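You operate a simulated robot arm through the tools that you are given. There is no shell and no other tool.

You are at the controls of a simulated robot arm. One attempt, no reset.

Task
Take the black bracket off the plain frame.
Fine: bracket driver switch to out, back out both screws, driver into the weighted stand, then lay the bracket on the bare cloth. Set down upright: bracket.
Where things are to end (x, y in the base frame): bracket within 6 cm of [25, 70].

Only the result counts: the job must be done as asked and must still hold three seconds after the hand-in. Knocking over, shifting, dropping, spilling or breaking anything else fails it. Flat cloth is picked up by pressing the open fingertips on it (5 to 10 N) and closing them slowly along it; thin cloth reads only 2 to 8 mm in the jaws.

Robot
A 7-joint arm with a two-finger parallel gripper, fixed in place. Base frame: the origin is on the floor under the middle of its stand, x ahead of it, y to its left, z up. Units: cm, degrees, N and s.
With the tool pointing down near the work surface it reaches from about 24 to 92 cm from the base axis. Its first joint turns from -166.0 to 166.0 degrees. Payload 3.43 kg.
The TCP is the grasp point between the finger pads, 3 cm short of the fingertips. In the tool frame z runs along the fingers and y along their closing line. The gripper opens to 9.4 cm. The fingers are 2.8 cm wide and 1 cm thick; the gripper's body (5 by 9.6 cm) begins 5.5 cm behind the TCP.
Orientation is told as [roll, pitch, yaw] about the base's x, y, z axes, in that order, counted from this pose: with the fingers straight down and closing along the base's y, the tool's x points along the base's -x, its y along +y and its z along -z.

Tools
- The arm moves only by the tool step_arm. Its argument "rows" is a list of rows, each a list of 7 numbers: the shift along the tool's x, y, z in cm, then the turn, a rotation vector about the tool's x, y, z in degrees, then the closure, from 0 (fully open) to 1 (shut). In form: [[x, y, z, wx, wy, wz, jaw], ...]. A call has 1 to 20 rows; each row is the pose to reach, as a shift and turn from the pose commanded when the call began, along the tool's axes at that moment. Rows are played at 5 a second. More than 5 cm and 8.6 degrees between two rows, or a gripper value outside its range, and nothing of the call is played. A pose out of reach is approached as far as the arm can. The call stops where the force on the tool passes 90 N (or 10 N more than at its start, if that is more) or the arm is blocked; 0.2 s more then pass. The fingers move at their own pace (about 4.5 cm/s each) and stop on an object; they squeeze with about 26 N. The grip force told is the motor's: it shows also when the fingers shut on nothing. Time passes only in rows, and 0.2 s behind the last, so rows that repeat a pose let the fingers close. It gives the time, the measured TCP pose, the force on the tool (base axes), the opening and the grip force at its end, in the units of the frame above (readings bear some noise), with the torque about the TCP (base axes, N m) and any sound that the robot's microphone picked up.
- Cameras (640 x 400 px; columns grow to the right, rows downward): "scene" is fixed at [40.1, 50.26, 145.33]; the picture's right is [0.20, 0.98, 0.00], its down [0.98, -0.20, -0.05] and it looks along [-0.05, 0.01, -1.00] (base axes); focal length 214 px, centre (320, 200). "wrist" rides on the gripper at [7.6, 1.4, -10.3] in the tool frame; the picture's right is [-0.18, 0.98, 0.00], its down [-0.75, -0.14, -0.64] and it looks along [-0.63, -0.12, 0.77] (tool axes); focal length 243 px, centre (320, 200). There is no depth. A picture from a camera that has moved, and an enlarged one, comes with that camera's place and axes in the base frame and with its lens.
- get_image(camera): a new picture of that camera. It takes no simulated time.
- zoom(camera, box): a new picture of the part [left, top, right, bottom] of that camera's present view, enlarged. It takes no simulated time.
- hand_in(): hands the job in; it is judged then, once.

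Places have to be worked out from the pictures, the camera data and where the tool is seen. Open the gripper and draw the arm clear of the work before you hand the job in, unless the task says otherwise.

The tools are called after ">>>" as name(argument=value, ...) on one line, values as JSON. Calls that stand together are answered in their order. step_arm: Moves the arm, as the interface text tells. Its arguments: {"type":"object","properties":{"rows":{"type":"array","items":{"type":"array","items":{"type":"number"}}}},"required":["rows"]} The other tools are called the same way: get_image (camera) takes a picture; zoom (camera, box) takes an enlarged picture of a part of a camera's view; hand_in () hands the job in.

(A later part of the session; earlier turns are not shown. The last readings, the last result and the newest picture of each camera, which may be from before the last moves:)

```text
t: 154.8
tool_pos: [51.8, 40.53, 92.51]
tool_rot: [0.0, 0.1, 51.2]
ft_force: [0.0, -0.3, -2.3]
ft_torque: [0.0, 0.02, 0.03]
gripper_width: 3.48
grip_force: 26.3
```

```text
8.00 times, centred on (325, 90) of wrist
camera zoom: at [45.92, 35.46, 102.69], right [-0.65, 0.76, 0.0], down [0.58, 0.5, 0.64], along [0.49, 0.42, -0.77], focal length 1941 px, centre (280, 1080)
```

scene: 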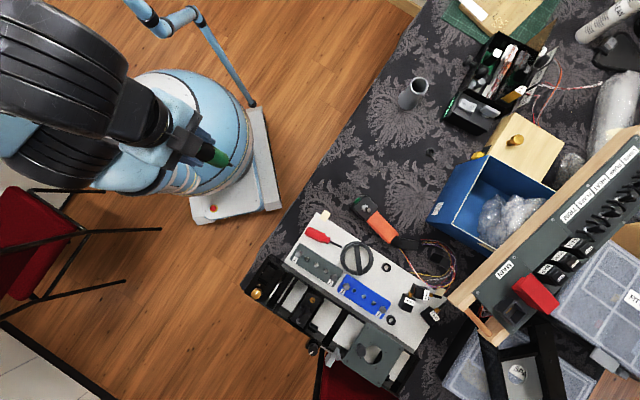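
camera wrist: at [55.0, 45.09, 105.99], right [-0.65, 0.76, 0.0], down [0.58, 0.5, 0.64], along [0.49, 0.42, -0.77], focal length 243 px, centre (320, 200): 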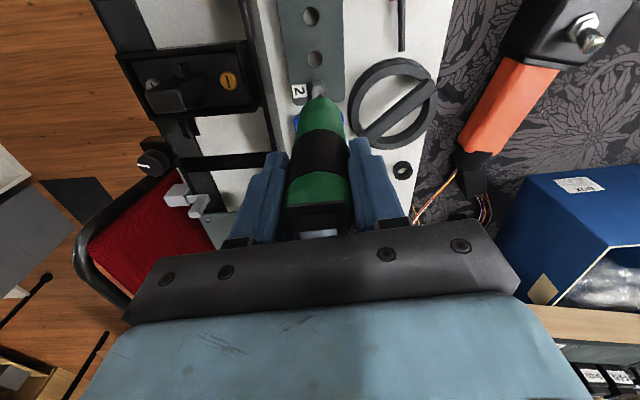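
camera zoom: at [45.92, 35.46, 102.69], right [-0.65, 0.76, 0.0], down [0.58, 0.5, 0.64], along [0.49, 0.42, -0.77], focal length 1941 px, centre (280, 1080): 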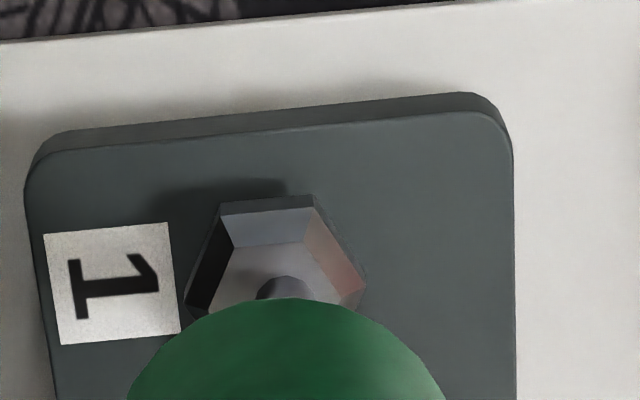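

The screw didn't follow. I'll try a very light touch (a few newtons) and dwell.

>>> step_arm(rows=[[0, 0, 0.02, 0, 0, 0, 1], [0, 0, 0.03, 0, 0, 0, 1], [0, 0, 0.04, 0, 0, 0, 1], [0, 0, 0.04, 0, 0, 0, 1]])

>>> step_arm(rows=[[0, 0, 0.02, 0, 0, 0, 1], [0, 0, 0.02, 0, 0, 0, 1], [0, 0, 0.02, 0, 0, 0, 1]])

```text
t: 155.8
tool_pos: [51.72, 40.65, 92.38]
tool_rot: [0.0, 0.0, 51.2]
ft_force: [-0.5, 0.4, -2.6]
ft_torque: [0.0, 0.07, 0.01]
gripper_width: 3.49
grip_force: 26.3
```

```text
t: 156.6
tool_pos: [51.71, 40.65, 92.5]
tool_rot: [0.0, 0.0, 51.2]
ft_force: [-0.3, 1.5, -0.9]
ft_torque: [0.13, -0.03, -0.05]
gripper_width: 3.48
grip_force: 26.3
```

>>> step_arm(rows=[[0, 0, 0.01, 0, 0, 0, 1], [0, 0, 0.01, 0, 0, 0, 1], [0, 0, 0.01, 0, 0, 0, 1], [0, 0, 0.01, 0, 0, 0, 1], [0, 0, 0.01, 0, 0, 0, 1], [0, 0, 0.01, 0, 0, 0, 1], [0, 0, 0.01, 0, 0, 0, 1], [0, 0, 0.01, 0, 0, 0, 1], [0, 0, 0.01, 0, 0, 0, 1], [0, 0, 0.01, 0, 0, 0, 1], [0, 0, 0.01, 0, 0, 0, 1], [0, 0, 0.01, 0, 0, 0, 1], [0, 0, 0.01, 0, 0, 0, 1], [0, 0, 0.01, 0, 0, 0, 1], [0, 0, 0.01, 0, 0, 0, 1]])

>>> zoom(camera="wrist", box=[290, 65, 360, 115])

```text
t: 159.8
tool_pos: [51.87, 40.52, 92.47]
tool_rot: [0.1, -0.1, 51.1]
ft_force: [0.4, -0.1, 5.1]
ft_torque: [0.06, -0.04, 0.02]
gripper_width: 3.48
grip_force: 25.7
```

```text
8.00 times, centred on (325, 90) of wrist
camera zoom: at [45.89, 35.48, 102.65], right [-0.65, 0.76, 0.0], down [0.58, 0.5, 0.64], along [0.49, 0.42, -0.77], focal length 1941 px, centre (280, 1080)
```

zoom: 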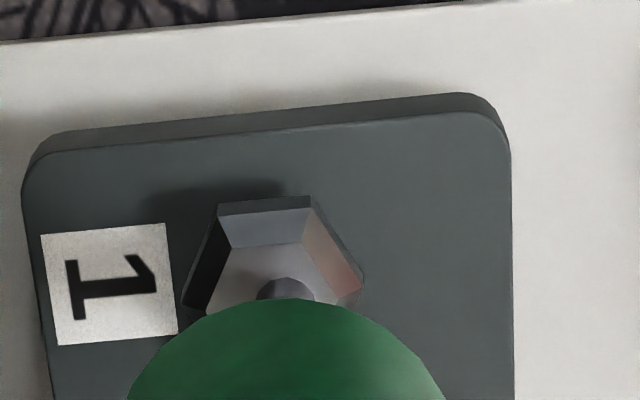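

Light touch has no effect either. Looking at what's within reach again, the black rack beside the board has a black part held by two slotted screws (one brass, one steel) — "bracket on a frame" could mean that. I'll lift and get a close look at it.

>>> step_arm(rows=[[0, 0, -1, 0, 0, 0, 1], [0, 0, -4.5, 0, 0, 0, 1], [-3, 0, -8, 0, 0, 0, 1], [-6, -0.3, -11, 0, 0, 0, 1], [-9.5, -0.6, -12, 0, 0, 0, 1], [-13, -0.9, -12, 0, 0, 0, 1]])

>>> get_image(camera="wrist")

>>> zoom(camera="wrist", box=[110, 30, 270, 130])

>>> zoom(camera="scene", box=[280, 280, 340, 330])

```text
t: 161.2
tool_pos: [60.67, 50.22, 104.34]
tool_rot: [0.1, -0.1, 51.1]
ft_force: [0.2, -0.5, -2.0]
ft_torque: [0.0, -0.02, 0.0]
gripper_width: 3.47
grip_force: 26.0
```

```text
taken
camera wrist: at [54.78, 45.06, 114.64], right [-0.65, 0.76, 0.0], down [0.58, 0.5, 0.64], along [0.49, 0.42, -0.77], focal length 243 px, centre (320, 200)
```

wrist: 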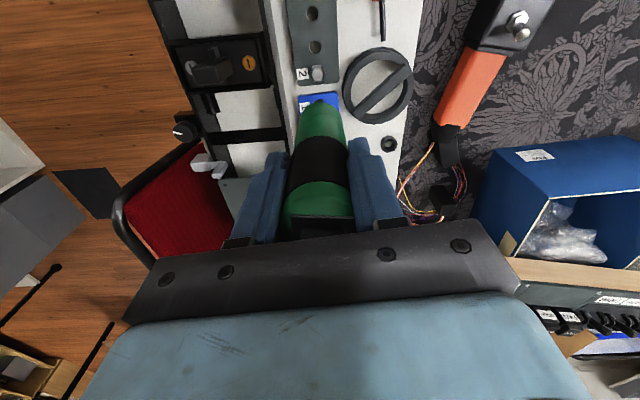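

```text
4.00 times, centred on (190, 80) of wrist
camera zoom: at [54.78, 45.06, 114.64], right [-0.65, 0.76, 0.0], down [0.58, 0.5, 0.64], along [0.49, 0.42, -0.77], focal length 970 px, centre (840, 680)
```

zoom: 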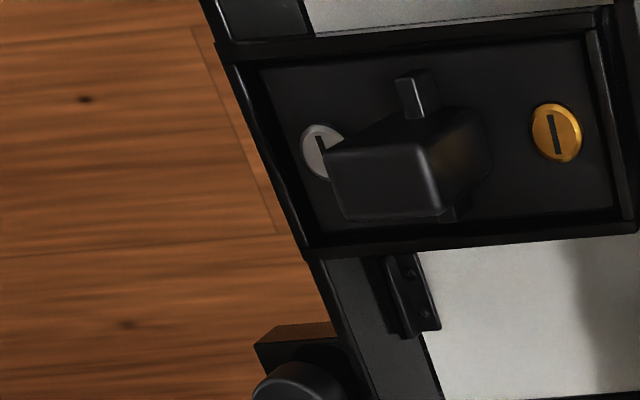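

```text
8.00 times, centred on (310, 305) of scene
camera zoom: at [40.1, 50.26, 145.33], right [0.2, 0.98, 0.0], down [0.98, -0.2, -0.05], along [-0.05, 0.01, -1.0], focal length 1716 px, centre (400, -640)
```

zoom: 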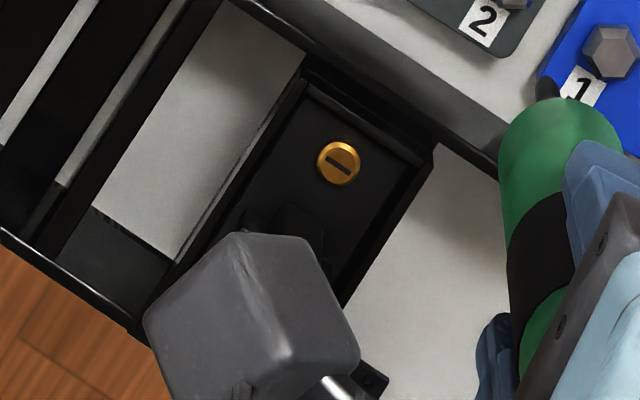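

The rack part is just a latch module, not a bracket, so the numbered plate stays my target. I'll do one long, carefully aligned press with sustained force on screw 2, which I'm above, in this switch state.

>>> step_arm(rows=[[-0.1, -0.15, 3, 0, 0, 0, 1], [-0.24, -0.38, 6, 0, 0, 0, 1], [-0.24, -0.38, 9, 0, 0, 0, 1], [-0.24, -0.38, 10.6, 0, 0, 0, 1], [-0.24, -0.38, 11.2, 0, 0, 0, 1]])

>>> zoom(camera="wrist", box=[290, 65, 360, 115])

```text
t: 162.4
tool_pos: [61.3, 50.0, 93.15]
tool_rot: [0.0, -0.1, 51.2]
ft_force: [-0.4, -0.4, -1.9]
ft_torque: [0.01, 0.02, 0.02]
gripper_width: 3.47
grip_force: 26.1
```

```text
8.00 times, centred on (325, 90) of wrist
camera zoom: at [55.24, 44.98, 103.42], right [-0.65, 0.76, 0.0], down [0.58, 0.5, 0.64], along [0.49, 0.42, -0.77], focal length 1941 px, centre (280, 1080)
```

zoom: 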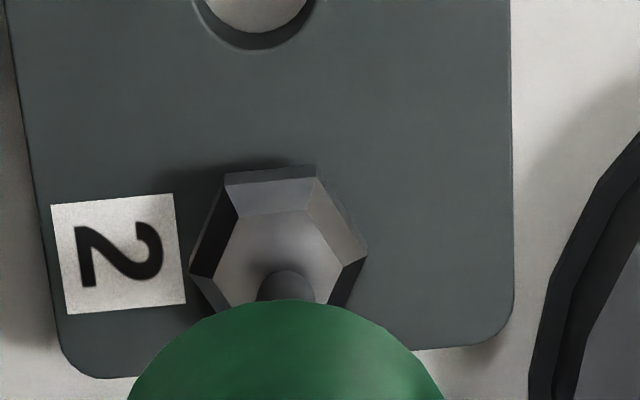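

>>> step_arm(rows=[[0.15, -0.05, 0, 0, 0, 0, 1], [0.32, -0.1, 0.2, 0, 0, 0, 1], [0.32, -0.1, 0.4, 0, 0, 0, 1], [0.32, -0.1, 0.5, 0, 0, 0, 1]])

>>> zoom(camera="wrist", box=[290, 65, 360, 115])

```text
t: 163.4
tool_pos: [61.04, 49.69, 92.7]
tool_rot: [0.0, 0.0, 51.1]
ft_force: [0.5, 0.5, -1.6]
ft_torque: [-0.01, 0.0, -0.03]
gripper_width: 3.46
grip_force: 26.0
```

```text
8.00 times, centred on (325, 90) of wrist
camera zoom: at [55.09, 44.66, 102.92], right [-0.65, 0.76, 0.0], down [0.58, 0.5, 0.64], along [0.49, 0.42, -0.77], focal length 1941 px, centre (280, 1080)
```

zoom: 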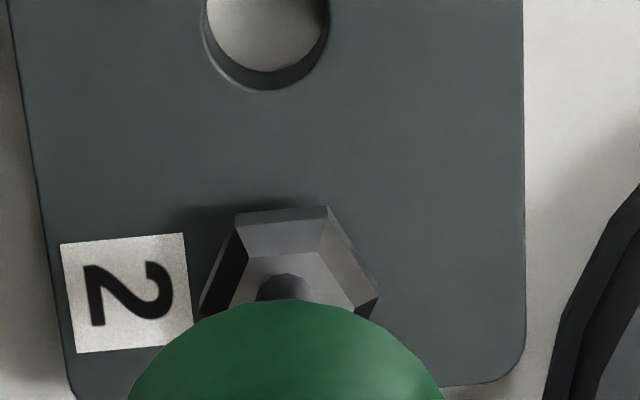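

Well aligned at first touch. Pressing now and dwelling with a slow feed over several calls.

>>> step_arm(rows=[[0, 0, 0.05, 0, 0, 0, 1], [0, 0, 0.1, 0, 0, 0, 1], [0, 0, 0.12, 0, 0, 0, 1], [0, 0, 0.12, 0, 0, 0, 1], [0, 0, 0.12, 0, 0, 0, 1], [0, 0, 0.12, 0, 0, 0, 1], [0, 0, 0.12, 0, 0, 0, 1], [0, 0, 0.13, 0, 0, 0, 1], [0, 0, 0.13, 0, 0, 0, 1], [0, 0, 0.14, 0, 0, 0, 1], [0, 0, 0.14, 0, 0, 0, 1], [0, 0, 0.15, 0, 0, 0, 1], [0, 0, 0.15, 0, 0, 0, 1], [0, 0, 0.16, 0, 0, 0, 1], [0, 0, 0.16, 0, 0, 0, 1], [0, 0, 0.17, 0, 0, 0, 1], [0, 0, 0.17, 0, 0, 0, 1], [0, 0, 0.18, 0, 0, 0, 1], [0, 0, 0.18, 0, 0, 0, 1], [0, 0, 0.18, 0, 0, 0, 1]])

>>> step_arm(rows=[[0, 0, 0, 0, 0, 0, 1], [0, 0, 0.01, 0, 0, 0, 1], [0, 0, 0.01, 0, 0, 0, 1], [0, 0, 0.02, 0, 0, 0, 1], [0, 0, 0.02, 0, 0, 0, 1], [0, 0, 0.03, 0, 0, 0, 1], [0, 0, 0.03, 0, 0, 0, 1], [0, 0, 0.04, 0, 0, 0, 1], [0, 0, 0.04, 0, 0, 0, 1], [0, 0, 0.05, 0, 0, 0, 1], [0, 0, 0.05, 0, 0, 0, 1], [0, 0, 0.06, 0, 0, 0, 1], [0, 0, 0.06, 0, 0, 0, 1], [0, 0, 0.07, 0, 0, 0, 1], [0, 0, 0.07, 0, 0, 0, 1], [0, 0, 0.08, 0, 0, 0, 1], [0, 0, 0.08, 0, 0, 0, 1], [0, 0, 0.09, 0, 0, 0, 1], [0, 0, 0.09, 0, 0, 0, 1], [0, 0, 0.1, 0, 0, 0, 1]])

>>> zoom(camera="wrist", box=[290, 65, 360, 115])

>>> zoom(camera="wrist", box=[275, 190, 365, 245])

```text
t: 167.6
tool_pos: [61.09, 49.77, 92.41]
tool_rot: [0.0, 0.0, 51.2]
ft_force: [0.3, 0.0, -3.1]
ft_torque: [0.02, 0.03, 0.0]
gripper_width: 3.48
grip_force: 26.0
```

```text
t: 171.8
tool_pos: [61.03, 49.79, 92.54]
tool_rot: [0.0, 0.0, 51.1]
ft_force: [-2.1, -1.1, 2.3]
ft_torque: [-0.17, 0.12, -0.03]
gripper_width: 3.47
grip_force: 26.2
```

```text
8.00 times, centred on (325, 90) of wrist
camera zoom: at [55.09, 44.68, 102.66], right [-0.65, 0.76, 0.0], down [0.58, 0.5, 0.64], along [0.49, 0.42, -0.77], focal length 1941 px, centre (280, 1080)
```

zoom: 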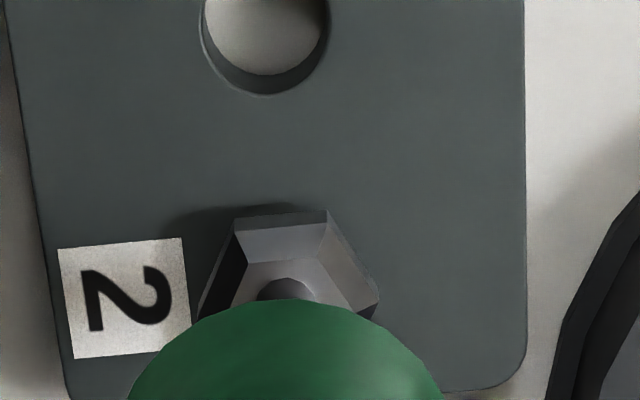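

```text
7.11 times, centred on (320, 218) of wrist
camera zoom: at [55.09, 44.68, 102.66], right [-0.65, 0.76, 0.0], down [0.58, 0.5, 0.64], along [0.49, 0.42, -0.77], focal length 1725 px, centre (320, 76)
```

zoom: 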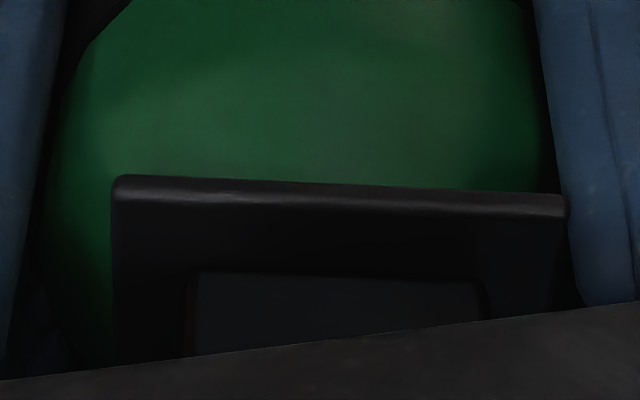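

>>> step_arm(rows=[[0, 0, 0.06, 0, 0, 0, 1], [0, 0, 0.12, 0, 0, 0, 1], [0, 0, 0.12, 0, 0, 0, 1], [0, 0, 0.12, 0, 0, 0, 1], [0, 0, 0.13, 0, 0, 0, 1], [0, 0, 0.13, 0, 0, 0, 1], [0, 0, 0.14, 0, 0, 0, 1], [0, 0, 0.14, 0, 0, 0, 1], [0, 0, 0.15, 0, 0, 0, 1], [0, 0, 0.15, 0, 0, 0, 1], [0, 0, 0.16, 0, 0, 0, 1], [0, 0, 0.16, 0, 0, 0, 1], [0, 0, 0.17, 0, 0, 0, 1], [0, 0, 0.17, 0, 0, 0, 1], [0, 0, 0.18, 0, 0, 0, 1], [0, 0, 0.18, 0, 0, 0, 1], [0, 0, 0.19, 0, 0, 0, 1], [0, 0, 0.19, 0, 0, 0, 1], [0, 0, 0.2, 0, 0, 0, 1], [0, 0, 0.2, 0, 0, 0, 1]])

>>> step_arm(rows=[[0, 0, 0.01, 0, 0, 0, 1], [0, 0, 0.02, 0, 0, 0, 1], [0, 0, 0.02, 0, 0, 0, 1], [0, 0, 0.03, 0, 0, 0, 1], [0, 0, 0.03, 0, 0, 0, 1], [0, 0, 0.04, 0, 0, 0, 1], [0, 0, 0.04, 0, 0, 0, 1], [0, 0, 0.05, 0, 0, 0, 1], [0, 0, 0.05, 0, 0, 0, 1], [0, 0, 0.06, 0, 0, 0, 1], [0, 0, 0.06, 0, 0, 0, 1], [0, 0, 0.07, 0, 0, 0, 1], [0, 0, 0.07, 0, 0, 0, 1], [0, 0, 0.08, 0, 0, 0, 1], [0, 0, 0.08, 0, 0, 0, 1], [0, 0, 0.09, 0, 0, 0, 1], [0, 0, 0.09, 0, 0, 0, 1], [0, 0, 0.1, 0, 0, 0, 1], [0, 0, 0.1, 0, 0, 0, 1], [0, 0, 0.1, 0, 0, 0, 1]])

>>> zoom(camera="wrist", box=[290, 65, 360, 115])

```text
t: 176.0
tool_pos: [60.91, 49.74, 92.25]
tool_rot: [0.0, 0.0, 51.1]
ft_force: [0.7, 0.0, 24.7]
ft_torque: [-0.02, -0.03, 0.01]
gripper_width: 3.47
grip_force: 26.2
```

```text
t: 180.2
tool_pos: [60.81, 49.79, 92.28]
tool_rot: [0.0, 0.0, 51.0]
ft_force: [-1.3, -0.6, 25.3]
ft_torque: [-0.02, 0.11, 0.02]
gripper_width: 3.45
grip_force: 25.7
```

```text
8.00 times, centred on (325, 90) of wrist
camera zoom: at [55.02, 44.65, 102.4], right [-0.65, 0.76, 0.0], down [0.58, 0.5, 0.64], along [0.49, 0.42, -0.77], focal length 1941 px, centre (280, 1080)
```

zoom: 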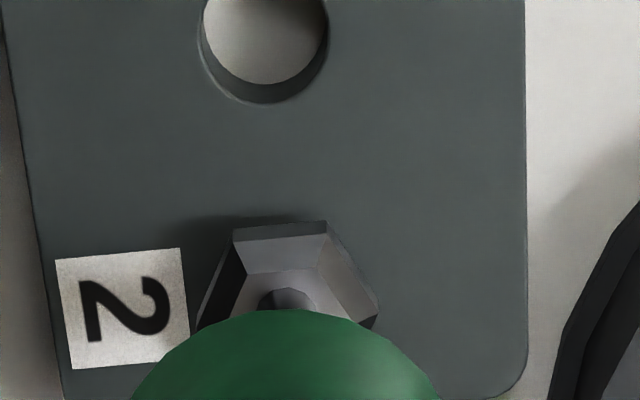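

Eight seconds at 25 N, well aligned, still nothing. I now doubt whether the rocker really reached full travel on the far side, since a wide fingertip could have bottomed on the pivot. I'll return the driver to the stand and inspect the rocker angle from the side.

>>> step_arm(rows=[[0, 0, -1, 0, 0, 0, 1], [0, 0, -4, 0, 0, 0, 1], [0, 0, -8, 0, 0, 0, 1], [0, 0, -12, 0, 0, 0, 1], [0, 0, -16, 0, 0, 0, 1]])

>>> step_arm(rows=[[0.3, 4, 0, 0, 0, 0, 1], [0.6, 8.2, 0, 0, 0, 0, 1], [0.9, 12.5, 0, 0, 0, 0, 1], [1.2, 16.8, 0, 0, 0, 0, 1], [1.5, 21.2, 0, 0, 0, 0, 1], [1.8, 25.6, 0, 0, 0, 0, 1], [2.1, 30, 0, 0, 0, 0, 1], [2.4, 34.4, 0, 0, 0, 0, 1], [2.7, 38.8, 0, 0, 0, 0, 1], [3, 43.2, 0, 0, 0, 0, 1], [3.3, 47.6, 0, 0, 0, 0, 1], [3.6, 52, 0, 0, 0, 0, 1], [3.9, 56.4, 0, 0, 0, 0, 1], [4.2, 60.4, 0, 0, 0, 0, 1], [4.28, 62.6, 0, 0, 0, 0, 1]])

>>> get_image(camera="wrist")

>>> zoom(camera="scene", box=[375, 15, 495, 115])

```text
t: 181.4
tool_pos: [60.94, 49.71, 108.12]
tool_rot: [0.1, 0.1, 51.1]
ft_force: [0.4, 0.1, -2.7]
ft_torque: [-0.05, 0.02, -0.02]
gripper_width: 3.48
grip_force: 26.0
```

```text
t: 184.6
tool_pos: [9.4, 85.77, 108.26]
tool_rot: [-0.1, 0.0, 51.1]
ft_force: [-0.4, -0.6, -3.0]
ft_torque: [-0.02, -0.01, -0.02]
gripper_width: 3.46
grip_force: 26.0
```

```text
taken
camera wrist: at [3.57, 80.57, 118.39], right [-0.65, 0.76, 0.0], down [0.58, 0.5, 0.64], along [0.49, 0.42, -0.77], focal length 243 px, centre (320, 200)
```

wrist: 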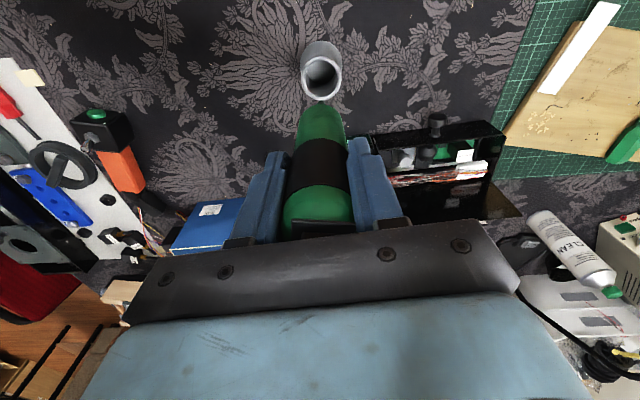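

```text
4.00 times, centred on (435, 65) of scene
camera zoom: at [40.1, 50.26, 145.33], right [0.2, 0.98, 0.0], down [0.98, -0.2, -0.05], along [-0.05, 0.01, -1.0], focal length 858 px, centre (-140, 740)
```

zoom: 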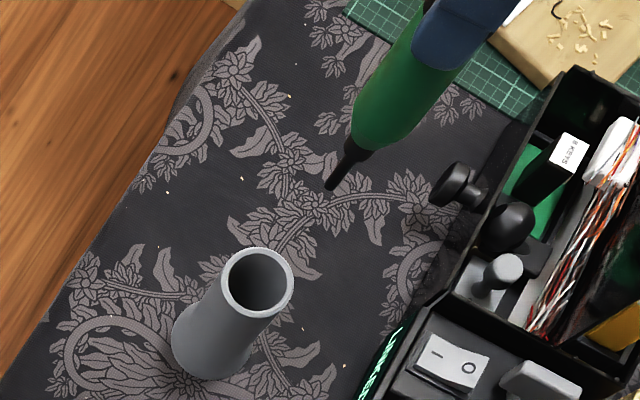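

>>> step_arm(rows=[[-0.15, 0.08, 3, 0, 0, 0, 1], [-0.15, 0.08, 6, 0, 0, 0, 1], [-0.15, 0.08, 9, 0, 0, 0, 1], [-0.15, 0.08, 12, 0, 0, 0, 1], [-0.15, 0.08, 15, 0, 0, 0, 1], [-0.15, 0.08, 16.6, 0, 0, 0, 1], [-0.15, 0.08, 17.3, 0, 0, 0, 1]])

>>> step_arm(rows=[[0, 0, 0.1, 0, 0, 0, 1], [0, 0, 0.2, 0, 0, 0, 1]])

```text
t: 186.2
tool_pos: [9.51, 85.82, 90.8]
tool_rot: [0.1, 0.0, 51.1]
ft_force: [0.4, 0.2, -3.2]
ft_torque: [-0.01, -0.02, -0.01]
gripper_width: 3.45
grip_force: 25.8
```

```text
t: 186.8
tool_pos: [9.64, 85.78, 90.58]
tool_rot: [0.1, 0.0, 51.1]
ft_force: [0.3, -0.6, -3.1]
ft_torque: [0.07, 0.01, -0.01]
gripper_width: 3.47
grip_force: 26.1
```

>>> step_arm(rows=[[0, 0, 0.1, 0, 0, 0, 1], [0, 0, 0.2, 0, 0, 0, 1], [0, 0, 0.25, 0, 0, 0, 1]])

```text
t: 187.6
tool_pos: [9.55, 85.87, 90.61]
tool_rot: [0.0, 0.0, 51.2]
ft_force: [-0.1, -2.3, 7.4]
ft_torque: [-0.26, -0.09, -0.03]
gripper_width: 3.47
grip_force: 25.8
```

Seated. Releasing, rising, then moving to the side-view pose.

>>> step_arm(rows=[[0, 0, -0.05, 0, 0, 0, 0.9], [0, 0, -0.05, 0, 0, 0, 0.55], [0, 0, -0.05, 0, 0, 0, 0.3], [0, 0, -0.05, 0, 0, 0, 0], [0, 0, -0.05, 0, 0, 0, 0], [0, 0, -0.05, 0, 0, 0, 0], [0, 0, -3, 0, 0, 0, 0], [0, 0, -6, 0, 0, 0, 0], [0, 0, -9, 0, 0, 0, 0], [0, 0, -12, 0, 0, 0, 0], [0, 0, -15, 0, 0, 0, 0]])

>>> step_arm(rows=[[-0.1, -0.7, 0, 0, 0, -7.15, 0], [-0.2, -1.5, 0, 0, 0, -14.3, 0], [-0.3, -2.2, 0, 0, 0, -21.5, 0], [-0.4, -3, 0, 0, 0, -28.6, 0], [-0.5, -3.7, 0, 0, 0, -35.8, 0], [-0.6, -4.5, 0, 0, 0, -42.9, 0], [-0.7, -5.2, 0, 0, 0, -50, 0], [-0.8, -6, 0, 0, 0, -57.2, 0], [-0.9, -6.7, 0, 0, 0, -64.4, 0], [-1, -7.5, 0.5, 0, 0, -71.5, 0], [-1.2, -8.2, 1, 0, 0, -78.6, 0], [-1.3, -9, 1.5, 0, 0, -85.8, 0], [-1.43, -9.7, 2, 0, 0, -93, 0]])

>>> step_arm(rows=[[0, 0, 1, 0, -6.5, 0, 0], [0, 0, 2, 0, -13, 0, 0], [0, 0, 3, 0, -19, 0, 0], [0, 0, 4, 0, -25, 0, 0]])

>>> zoom(camera="wrist", box=[300, 150, 370, 210])

```text
t: 190.0
tool_pos: [9.34, 85.82, 105.36]
tool_rot: [0.0, 0.1, 51.2]
ft_force: [0.3, 0.3, -0.1]
ft_torque: [0.0, 0.02, 0.0]
gripper_width: 9.41
grip_force: 0.1
```

```text
t: 192.8
tool_pos: [18.04, 80.86, 103.46]
tool_rot: [0.0, 0.0, 144.2]
ft_force: [0.0, -0.2, -0.2]
ft_torque: [0.01, 0.04, 0.02]
gripper_width: 9.36
grip_force: 0.0
```

```text
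t: 193.8
tool_pos: [17.93, 80.88, 99.42]
tool_rot: [0.0, -25.1, 144.2]
ft_force: [-0.7, -0.7, 0.5]
ft_torque: [0.02, -0.04, 0.03]
gripper_width: 9.4
grip_force: 0.0
```

```text
6.67 times, centred on (335, 180) of wrist
camera zoom: at [26.18, 73.07, 105.46], right [-0.71, -0.7, 0.08], down [-0.25, 0.35, 0.9], along [-0.66, 0.62, -0.43], focal length 1618 px, centre (220, 333)
```

zoom: 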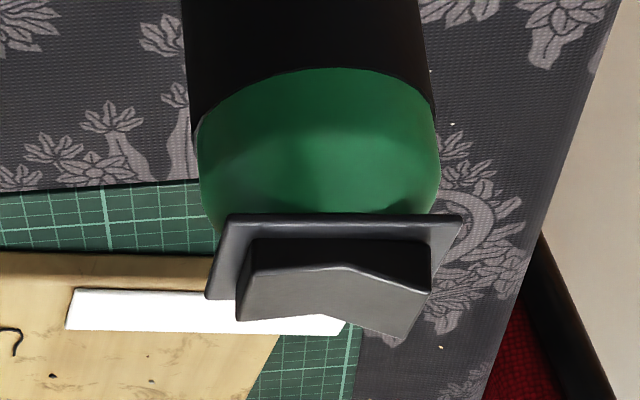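

The rocker is at full mirrored travel, so the switch is properly over. It's possible this simulation loosens screws without any visible motion, so I'll check gently whether the bracket itself is loose. Moving over the bracket with the gripper across its width.

>>> step_arm(rows=[[-0.65, 0, -1.4, 0, 6.5, 0, 0], [-1.3, 0, -2.8, 0, 13, 0, 0], [-1.9, 0, -4.1, 0, 19, 0, 0], [-2.54, 0, -5.44, 0, 25, 0, 0]])

>>> step_arm(rows=[[3.5, 0.4, 0, 0, 0, 7, 0], [7, 0.8, 0, 0, 0, 14, 0], [10.5, 1.2, 0, 0, 0, 21, 0], [14, 1.6, 0, 0, 0, 28, 0], [17.5, 2, 0, 0, 0, 35, 0], [21, 2.4, 0, 0, 0, 42, 0], [24.5, 2.8, 0, 0, 0, 49, 0], [28, 3.2, 0, 0, 0, 56, 0], [31.5, 3.6, 0, 0, 0, 63, 0], [35, 4, 0, 0, 0, 70, 0], [38.5, 4.4, 0, 0, 0, 77, 0], [42, 4.8, 0, 0, 0, 84, 0], [45.5, 5.2, 0, 0, 0, 91, 0], [49, 5.5, 0, 0, 0, 98, 0], [52, 5.6, 0, 0, 0, 99, 0]])

>>> get_image(camera="wrist")

>>> zoom(camera="scene", box=[270, 220, 390, 320])

```text
t: 194.8
tool_pos: [18.04, 80.9, 105.55]
tool_rot: [-0.1, 0.1, 144.0]
ft_force: [0.7, -0.9, 0.4]
ft_torque: [0.0, 0.07, 0.02]
gripper_width: 9.39
grip_force: 0.1
```

```text
t: 198.0
tool_pos: [56.83, 46.01, 105.49]
tool_rot: [0.1, -0.1, 45.0]
ft_force: [-1.1, 0.1, -1.0]
ft_torque: [-0.01, -0.01, -0.01]
gripper_width: 9.42
grip_force: 0.1
```

```text
taken
camera wrist: at [50.53, 41.64, 115.68], right [-0.57, 0.82, 0.0], down [0.63, 0.43, 0.64], along [0.53, 0.36, -0.77], focal length 243 px, centre (320, 200)
```

wrist: 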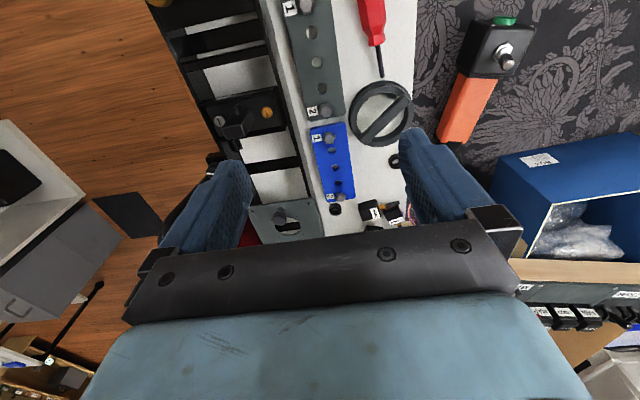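

```text
4.00 times, centred on (330, 270) of scene
camera zoom: at [40.1, 50.26, 145.33], right [0.2, 0.98, 0.0], down [0.98, -0.2, -0.05], along [-0.05, 0.01, -1.0], focal length 858 px, centre (280, -80)
```

zoom: 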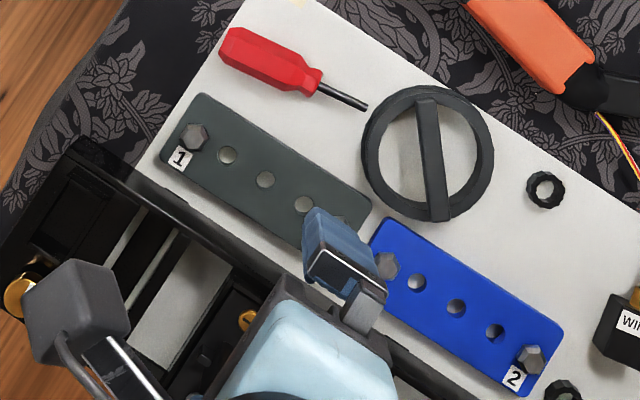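

A clear view now. I'll zoom on the whole bracket from here.

>>> zoom(camera="wrist", box=[260, 0, 420, 130])

>>> zoom(camera="wrist", box=[150, 0, 310, 150])

>>> zoom(camera="wrist", box=[280, 100, 420, 230])

```text
3.08 times, centred on (340, 65) of wrist
camera zoom: at [50.53, 41.64, 115.68], right [-0.57, 0.82, 0.0], down [0.63, 0.43, 0.64], along [0.53, 0.36, -0.77], focal length 746 px, centre (258, 615)
```

zoom: 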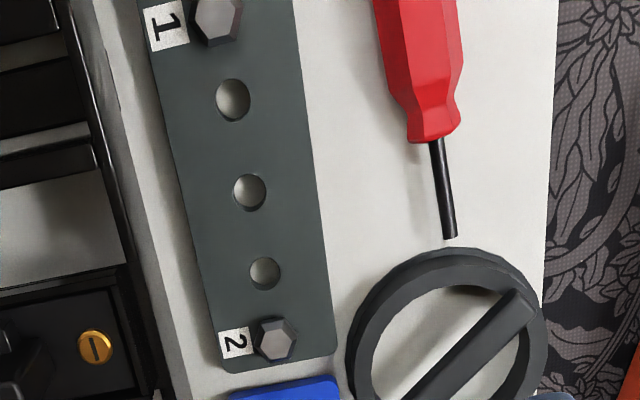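

```text
2.67 times, centred on (230, 75) of wrist
camera zoom: at [50.53, 41.64, 115.68], right [-0.57, 0.82, 0.0], down [0.63, 0.43, 0.64], along [0.53, 0.36, -0.77], focal length 647 px, centre (560, 533)
```

zoom: 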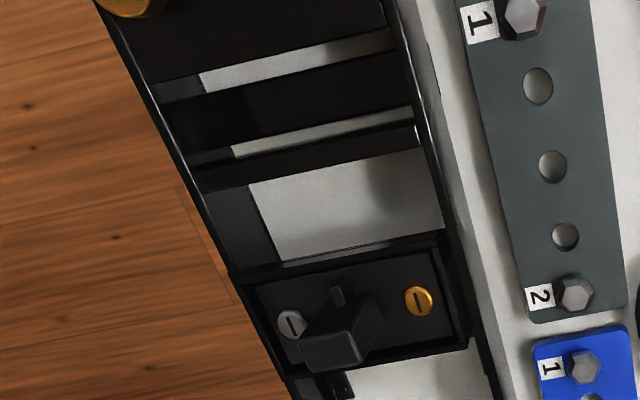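

```text
3.08 times, centred on (350, 165) of wrist
camera zoom: at [50.53, 41.64, 115.68], right [-0.57, 0.82, 0.0], down [0.63, 0.43, 0.64], along [0.53, 0.36, -0.77], focal length 746 px, centre (228, 308)
```

zoom: 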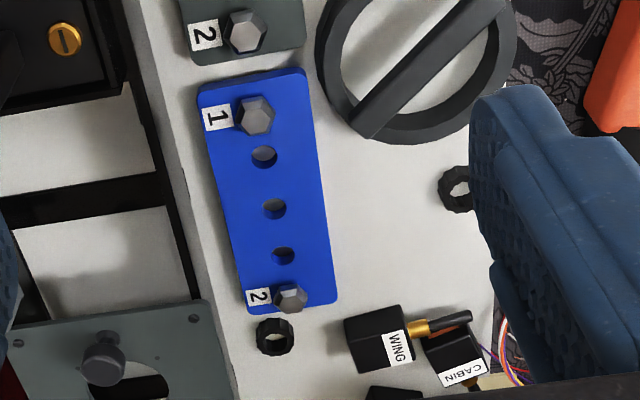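

I'll set the jaw to about 7.2 cm and descend partway to check centring on the plate.

>>> step_arm(rows=[[0.1, -0.05, 3, 0, 0, 0, 0.1], [0.2, -0.1, 6, 0, 0, 0, 0.234], [0.3, -0.15, 9, 0, 0, 0, 0.234], [0.3, -0.15, 12, 0, 0, 0, 0.234], [0.3, -0.15, 15, 0, 0, 0, 0.234], [0.3, -0.15, 18, 0, 0, 0, 0.234], [0.3, -0.15, 20, 0, 0, 0, 0.234]])

>>> get_image(camera="wrist")

>>> zoom(camera="scene", box=[280, 235, 360, 295])

```text
t: 199.6
tool_pos: [56.85, 45.57, 85.34]
tool_rot: [0.0, 0.0, 45.0]
ft_force: [-0.3, -0.4, -0.1]
ft_torque: [0.01, -0.05, 0.01]
gripper_width: 7.2
grip_force: 0.1
```

```text
taken
camera wrist: at [50.4, 41.17, 95.58], right [-0.57, 0.82, 0.0], down [0.63, 0.43, 0.64], along [0.53, 0.36, -0.77], focal length 243 px, centre (320, 200)
```

wrist: 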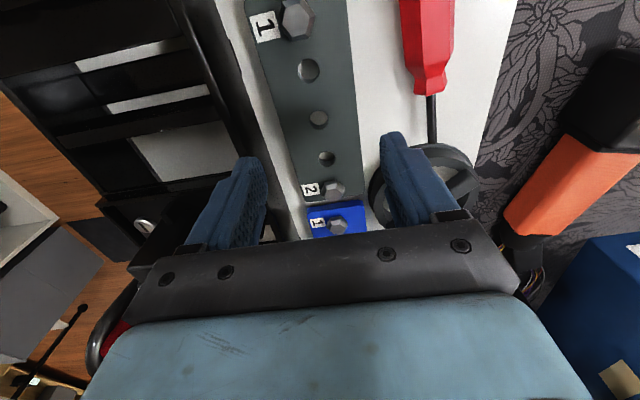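

```text
6.67 times, centred on (320, 265) of scene
camera zoom: at [40.1, 50.26, 145.33], right [0.2, 0.98, 0.0], down [0.98, -0.2, -0.05], along [-0.05, 0.01, -1.0], focal length 1430 px, centre (320, -233)
```

zoom: 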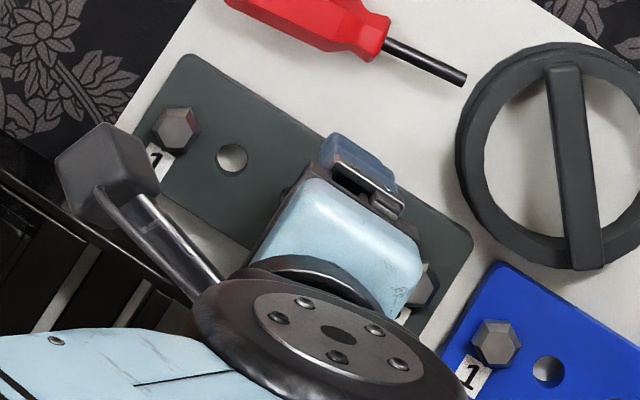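

The TCP is right over the centre hole. Descending carefully beside the plate.

>>> step_arm(rows=[[0, 0, 1.2, 0, 0, 0, 0.234], [0, 0, 2.4, 0, 0, 0, 0.234], [0, 0, 3.6, 0, 0, 0, 0.234], [0, 0, 4.6, 0, 0, 0, 0.234], [0, 0, 5.2, 0, 0, 0, 0.234]])

>>> zoom(camera="wrist", box=[220, 80, 420, 220])

```text
t: 200.8
tool_pos: [56.74, 45.53, 80.09]
tool_rot: [0.0, 0.0, 45.2]
ft_force: [0.3, 0.8, 0.3]
ft_torque: [0.07, 0.04, 0.0]
gripper_width: 7.2
grip_force: 0.0
```

```text
2.86 times, centred on (320, 150) of wrist
camera zoom: at [50.38, 41.13, 90.35], right [-0.57, 0.82, 0.0], down [0.63, 0.43, 0.64], along [0.53, 0.36, -0.77], focal length 693 px, centre (320, 343)
```

zoom: 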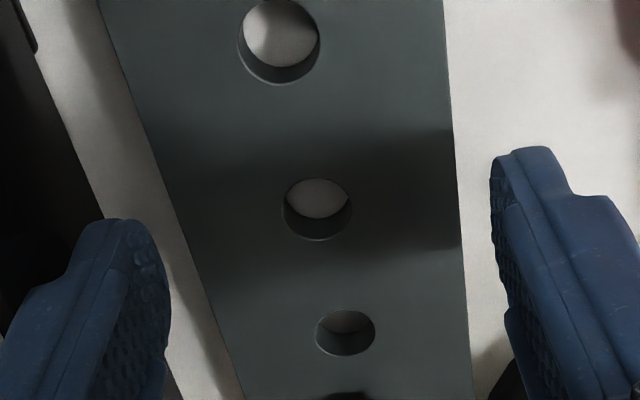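

>>> step_arm(rows=[[0, -0.15, 0.2, 0, 0, 0, 0.234], [0, -0.15, 0.4, 0, 0, 0, 0.234], [0, -0.15, 0.6, 0, 0, 0, 0.234]])

>>> step_arm(rows=[[0, 0, 0.1, 0, 0, 0, 0.234], [0, 0, 0.2, 0, 0, 0, 0.234], [0, 0, 0.3, 0, 0, 0, 0.234]])

```text
t: 201.6
tool_pos: [56.94, 45.49, 79.55]
tool_rot: [0.0, -0.1, 45.2]
ft_force: [-3.0, 2.9, 2.3]
ft_torque: [-0.15, -0.08, -0.1]
gripper_width: 6.97
grip_force: 0.1
```

```text
t: 202.4
tool_pos: [56.97, 45.43, 79.18]
tool_rot: [0.0, 0.0, 45.1]
ft_force: [-3.7, 3.6, 3.0]
ft_torque: [-0.18, -0.12, -0.06]
gripper_width: 6.9
grip_force: 0.0
```

The rail-side finger touched something (about 4 N sideways). I'll raise slightly and shift away from the rail.

>>> step_arm(rows=[[0, 0.1, -0.2, 0, 0, 0, 0.234], [0, 0.3, -0.3, 0, 0, 0, 0.25]])

>>> zoom(camera="wrist", box=[220, 80, 420, 220])

>>> zoom(camera="scene", box=[290, 245, 350, 295])

```text
t: 203.0
tool_pos: [56.66, 45.6, 79.5]
tool_rot: [0.1, 0.0, 45.1]
ft_force: [0.4, -0.2, 0.1]
ft_torque: [-0.01, -0.01, -0.02]
gripper_width: 7.06
grip_force: 0.1
```

```text
2.86 times, centred on (320, 150) of wrist
camera zoom: at [50.31, 41.19, 89.78], right [-0.57, 0.82, 0.0], down [0.63, 0.43, 0.64], along [0.53, 0.36, -0.77], focal length 693 px, centre (320, 343)
```

zoom: 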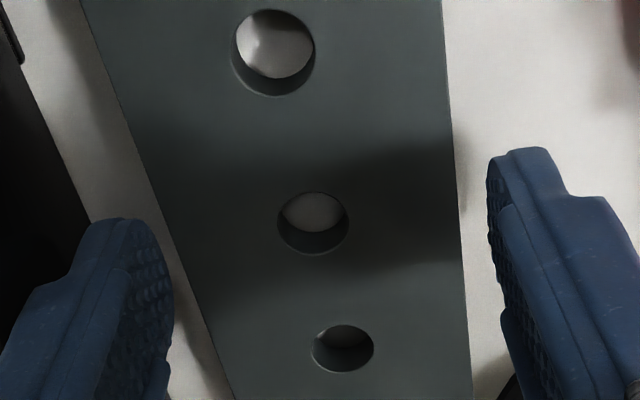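

```text
8.00 times, centred on (320, 270) of scene
camera zoom: at [40.1, 50.26, 145.33], right [0.2, 0.98, 0.0], down [0.98, -0.2, -0.05], along [-0.05, 0.01, -1.0], focal length 1716 px, centre (320, -360)
```

zoom: 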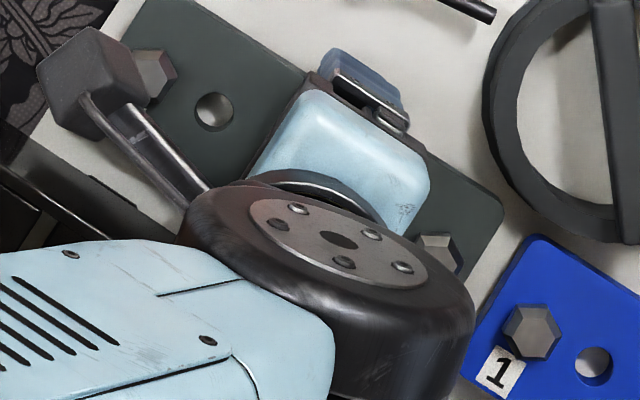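

Clear again. Lowering until the fingertips just reach the board.

>>> step_arm(rows=[[0, 0, 0.15, 0, 0, 0, 0.25], [0, 0, 0.3, 0, 0, 0, 0.25]])

>>> step_arm(rows=[[0, 0, 0.15, 0, 0, 0, 0.25], [0, 0, 0.3, 0, 0, 0, 0.25]])

```text
t: 203.6
tool_pos: [56.67, 45.6, 79.21]
tool_rot: [0.0, 0.0, 45.0]
ft_force: [0.4, 0.3, 0.3]
ft_torque: [-0.02, 0.03, -0.01]
gripper_width: 7.05
grip_force: 0.0
```

```text
t: 204.2
tool_pos: [56.66, 45.73, 79.02]
tool_rot: [-0.1, 0.0, 45.2]
ft_force: [0.3, 0.0, 0.3]
ft_torque: [-0.01, 0.01, 0.01]
gripper_width: 7.03
grip_force: 0.1
```

>>> step_arm(rows=[[0, 0, 0.15, 0, 0, 0, 0.25], [0, 0, 0.3, 0, 0, 0, 0.25]])

>>> step_arm(rows=[[0, 0, 0.1, 0, 0, 0, 0.25], [0, 0, 0.2, 0, 0, 0, 0.25]])

```text
t: 204.8
tool_pos: [56.7, 45.61, 78.57]
tool_rot: [-0.1, 0.0, 45.1]
ft_force: [0.2, 0.5, -0.3]
ft_torque: [-0.01, -0.01, -0.03]
gripper_width: 7.05
grip_force: 0.0
```

```text
t: 205.4
tool_pos: [56.61, 45.59, 78.48]
tool_rot: [0.0, 0.0, 45.0]
ft_force: [1.1, -0.8, 0.0]
ft_torque: [0.01, -0.06, -0.01]
gripper_width: 7.02
grip_force: 0.0
```

>>> zoom(camera="wrist", box=[220, 80, 420, 220])

>>> step_arm(rows=[[0, 0, 0.1, 0, 0, 0, 0.25], [0, 0, 0.2, 0, 0, 0, 0.25], [0, 0, 0.3, 0, 0, 0, 0.25]])

```text
2.86 times, centred on (320, 150) of wrist
camera zoom: at [50.3, 41.24, 88.68], right [-0.57, 0.82, 0.0], down [0.63, 0.43, 0.64], along [0.53, 0.36, -0.77], focal length 693 px, centre (320, 343)
```

zoom: 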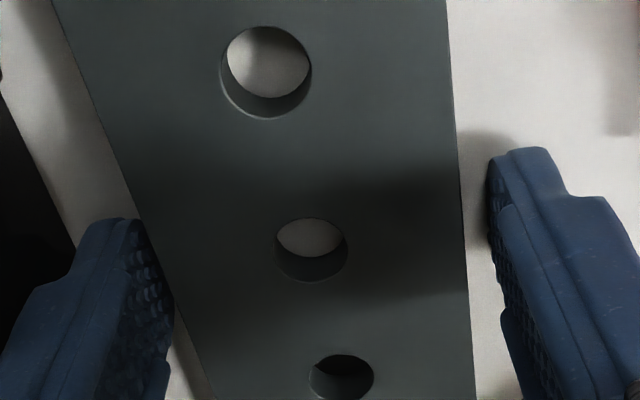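

```text
t: 206.2
tool_pos: [56.67, 45.62, 78.32]
tool_rot: [0.0, 0.0, 45.1]
ft_force: [-3.1, -5.7, 33.6]
ft_torque: [-0.55, 0.4, 0.0]
gripper_width: 7.04
grip_force: 0.1
```

Board contact at tip z≈75.3. Raising 0.3 cm and closing gently on the plate.

>>> step_arm(rows=[[0, 0, -0.25, 0, 0, 0, 0.25], [0, 0, -0.4, 0, 0, 0, 0.28], [0, 0, -0.4, 0, 0, 0, 0.31], [0, 0, -0.4, 0, 0, 0, 0.34], [0, 0, -0.4, 0, 0, 0, 0.37], [0, 0, -0.4, 0, 0, 0, 0.4], [0, 0, -0.4, 0, 0, 0, 0.45], [0, 0, -0.4, 0, 0, 0, 0.5]])

>>> zoom(camera="wrist", box=[220, 80, 420, 220])

```text
t: 208.0
tool_pos: [56.64, 45.72, 78.51]
tool_rot: [-0.1, 0.0, 45.1]
ft_force: [0.2, -0.4, 0.4]
ft_torque: [0.02, 0.01, 0.01]
gripper_width: 6.12
grip_force: 25.8
```

```text
2.86 times, centred on (320, 150) of wrist
camera zoom: at [50.31, 41.25, 88.78], right [-0.57, 0.82, 0.0], down [0.63, 0.43, 0.64], along [0.53, 0.36, -0.77], focal length 693 px, centre (320, 343)
```

zoom: 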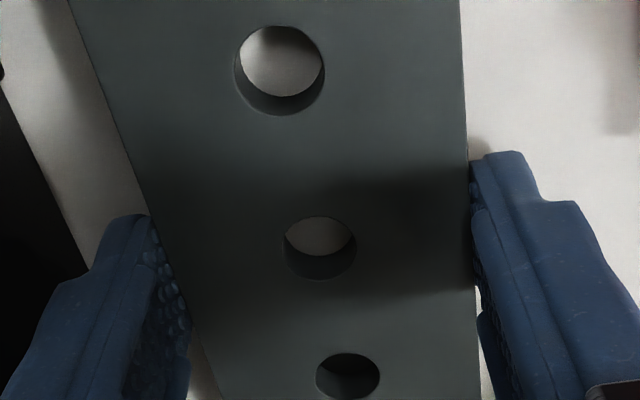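

The plate shifted about 0.2 cm as the jaws closed, so the bracket is indeed loose. I'll check what the screws did.

>>> get_image(camera="wrist")

>>> zoom(camera="scene", box=[285, 240, 345, 290])

>>> zoom(camera="wrist", box=[260, 0, 360, 80])

>>> zoom(camera="wrist", box=[270, 160, 400, 240])

```text
taken
camera wrist: at [50.31, 41.25, 88.78], right [-0.57, 0.82, 0.0], down [0.63, 0.43, 0.64], along [0.53, 0.36, -0.77], focal length 243 px, centre (320, 200)
```

wrist: 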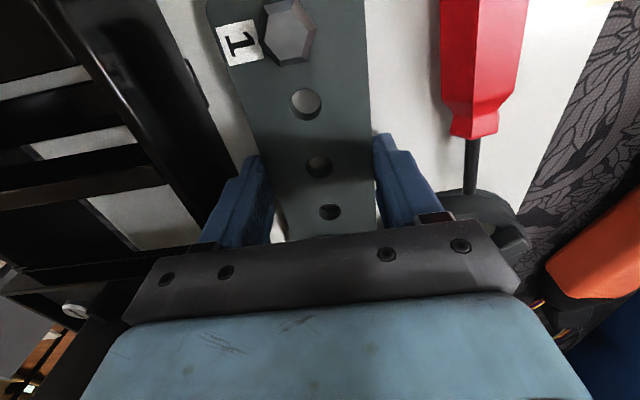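

```text
8.00 times, centred on (315, 265) of scene
camera zoom: at [40.1, 50.26, 145.33], right [0.2, 0.98, 0.0], down [0.98, -0.2, -0.05], along [-0.05, 0.01, -1.0], focal length 1716 px, centre (360, -320)
```

zoom: 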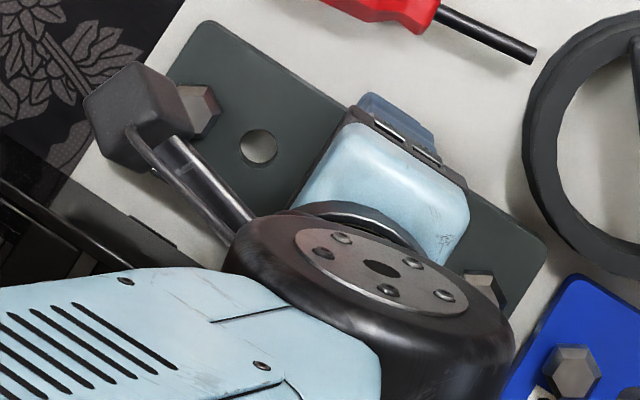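

```text
5.00 times, centred on (310, 40) of wrist
camera zoom: at [50.31, 41.25, 88.78], right [-0.57, 0.82, 0.0], down [0.63, 0.43, 0.64], along [0.53, 0.36, -0.77], focal length 1213 px, centre (370, 1000)
```

zoom: 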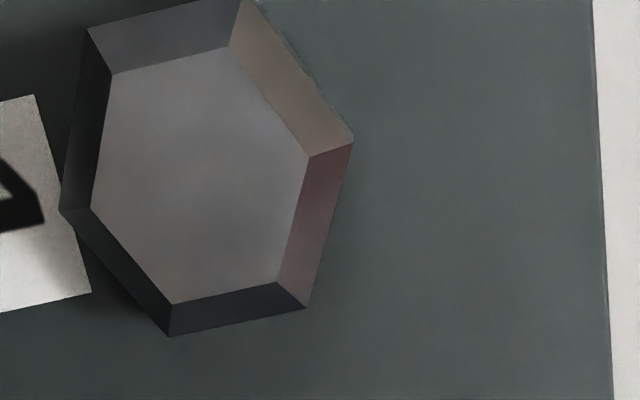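

```text
4.92 times, centred on (335, 200) of wrist
camera zoom: at [50.31, 41.25, 88.78], right [-0.57, 0.82, 0.0], down [0.63, 0.43, 0.64], along [0.53, 0.36, -0.77], focal length 1194 px, centre (246, 200)
```

zoom: 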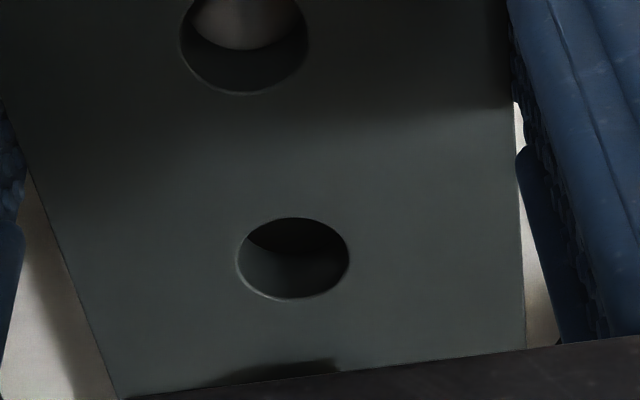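

The bracket moved by itself (board, ring and blue bracket unchanged), so it is free of the frame's clamp. I'll lift a tiny amount and check the force and the screws.

>>> step_arm(rows=[[0, 0, 0, 0, 0, 0, 0.6], [0, 0, -0.1, 0, 0, 0, 0.6], [0, 0, -0.2, 0, 0, 0, 0.6], [0, 0, -0.3, 0, 0, 0, 0.6]])

>>> get_image(camera="wrist")

>>> zoom(camera="scene", box=[285, 240, 345, 290])

```text
t: 209.0
tool_pos: [56.67, 45.69, 78.8]
tool_rot: [0.0, 0.0, 45.2]
ft_force: [0.4, -0.2, -0.9]
ft_torque: [0.01, 0.03, -0.02]
gripper_width: 6.16
grip_force: 25.7
```

```text
taken
camera wrist: at [50.29, 41.24, 89.07], right [-0.57, 0.82, 0.0], down [0.63, 0.43, 0.64], along [0.53, 0.36, -0.77], focal length 243 px, centre (320, 200)
```

wrist: 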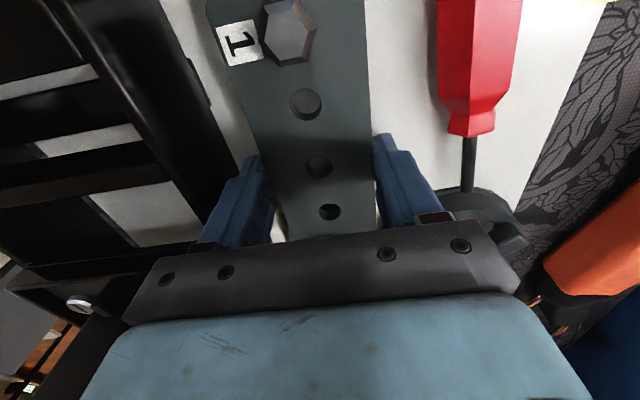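

```text
8.00 times, centred on (315, 265) of scene
camera zoom: at [40.1, 50.26, 145.33], right [0.2, 0.98, 0.0], down [0.98, -0.2, -0.05], along [-0.05, 0.01, -1.0], focal length 1716 px, centre (360, -320)
```

zoom: 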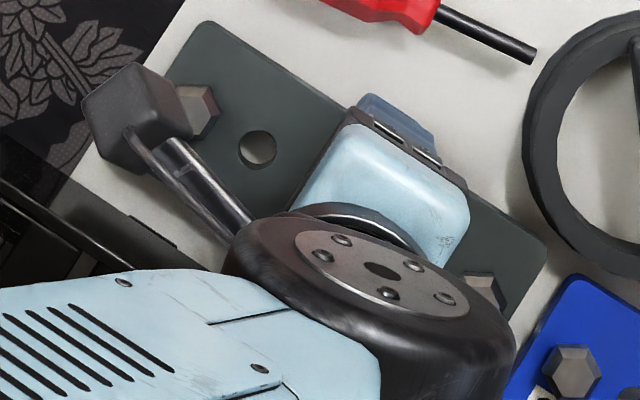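

It lifts freely with about 1 N load and the screw heads move with it. I'll raise it well clear and verify that nothing else came along.

>>> step_arm(rows=[[0, 0, -0.4, 0, 0, 0, 0.6], [0, 0, -1, 0, 0, 0, 0.6], [0, 0, -2, 0, 0, 0, 0.6], [0, 0, -3.5, 0, 0, 0, 0.6], [0, 0, -5, 0, 0, 0, 0.6]])

>>> get_image(camera="wrist")

>>> zoom(camera="scene", box=[280, 230, 360, 300])

```text
t: 210.2
tool_pos: [56.65, 45.61, 83.85]
tool_rot: [-0.1, 0.0, 45.2]
ft_force: [0.2, -0.3, -2.0]
ft_torque: [-0.01, 0.01, 0.01]
gripper_width: 6.14
grip_force: 26.2
```

```text
taken
camera wrist: at [50.3, 41.2, 94.09], right [-0.57, 0.82, 0.0], down [0.63, 0.43, 0.64], along [0.53, 0.36, -0.77], focal length 243 px, centre (320, 200)
```

wrist: 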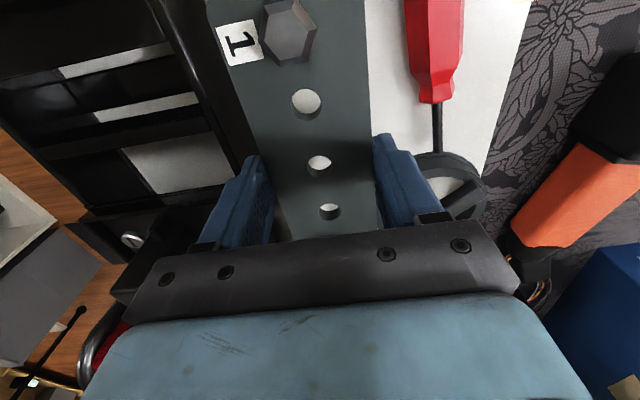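

```text
5.71 times, centred on (320, 265) of scene
camera zoom: at [40.1, 50.26, 145.33], right [0.2, 0.98, 0.0], down [0.98, -0.2, -0.05], along [-0.05, 0.01, -1.0], focal length 1226 px, centre (320, -171)
```

zoom: 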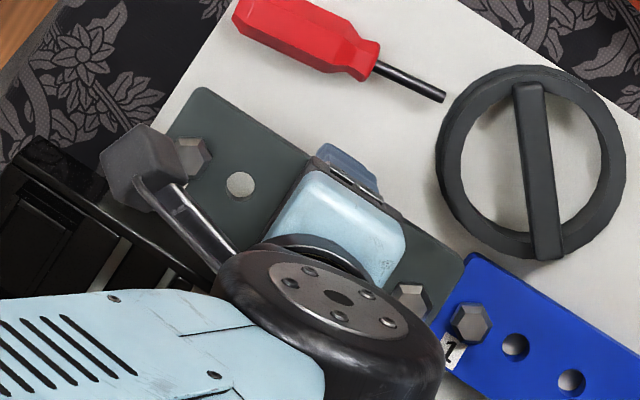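

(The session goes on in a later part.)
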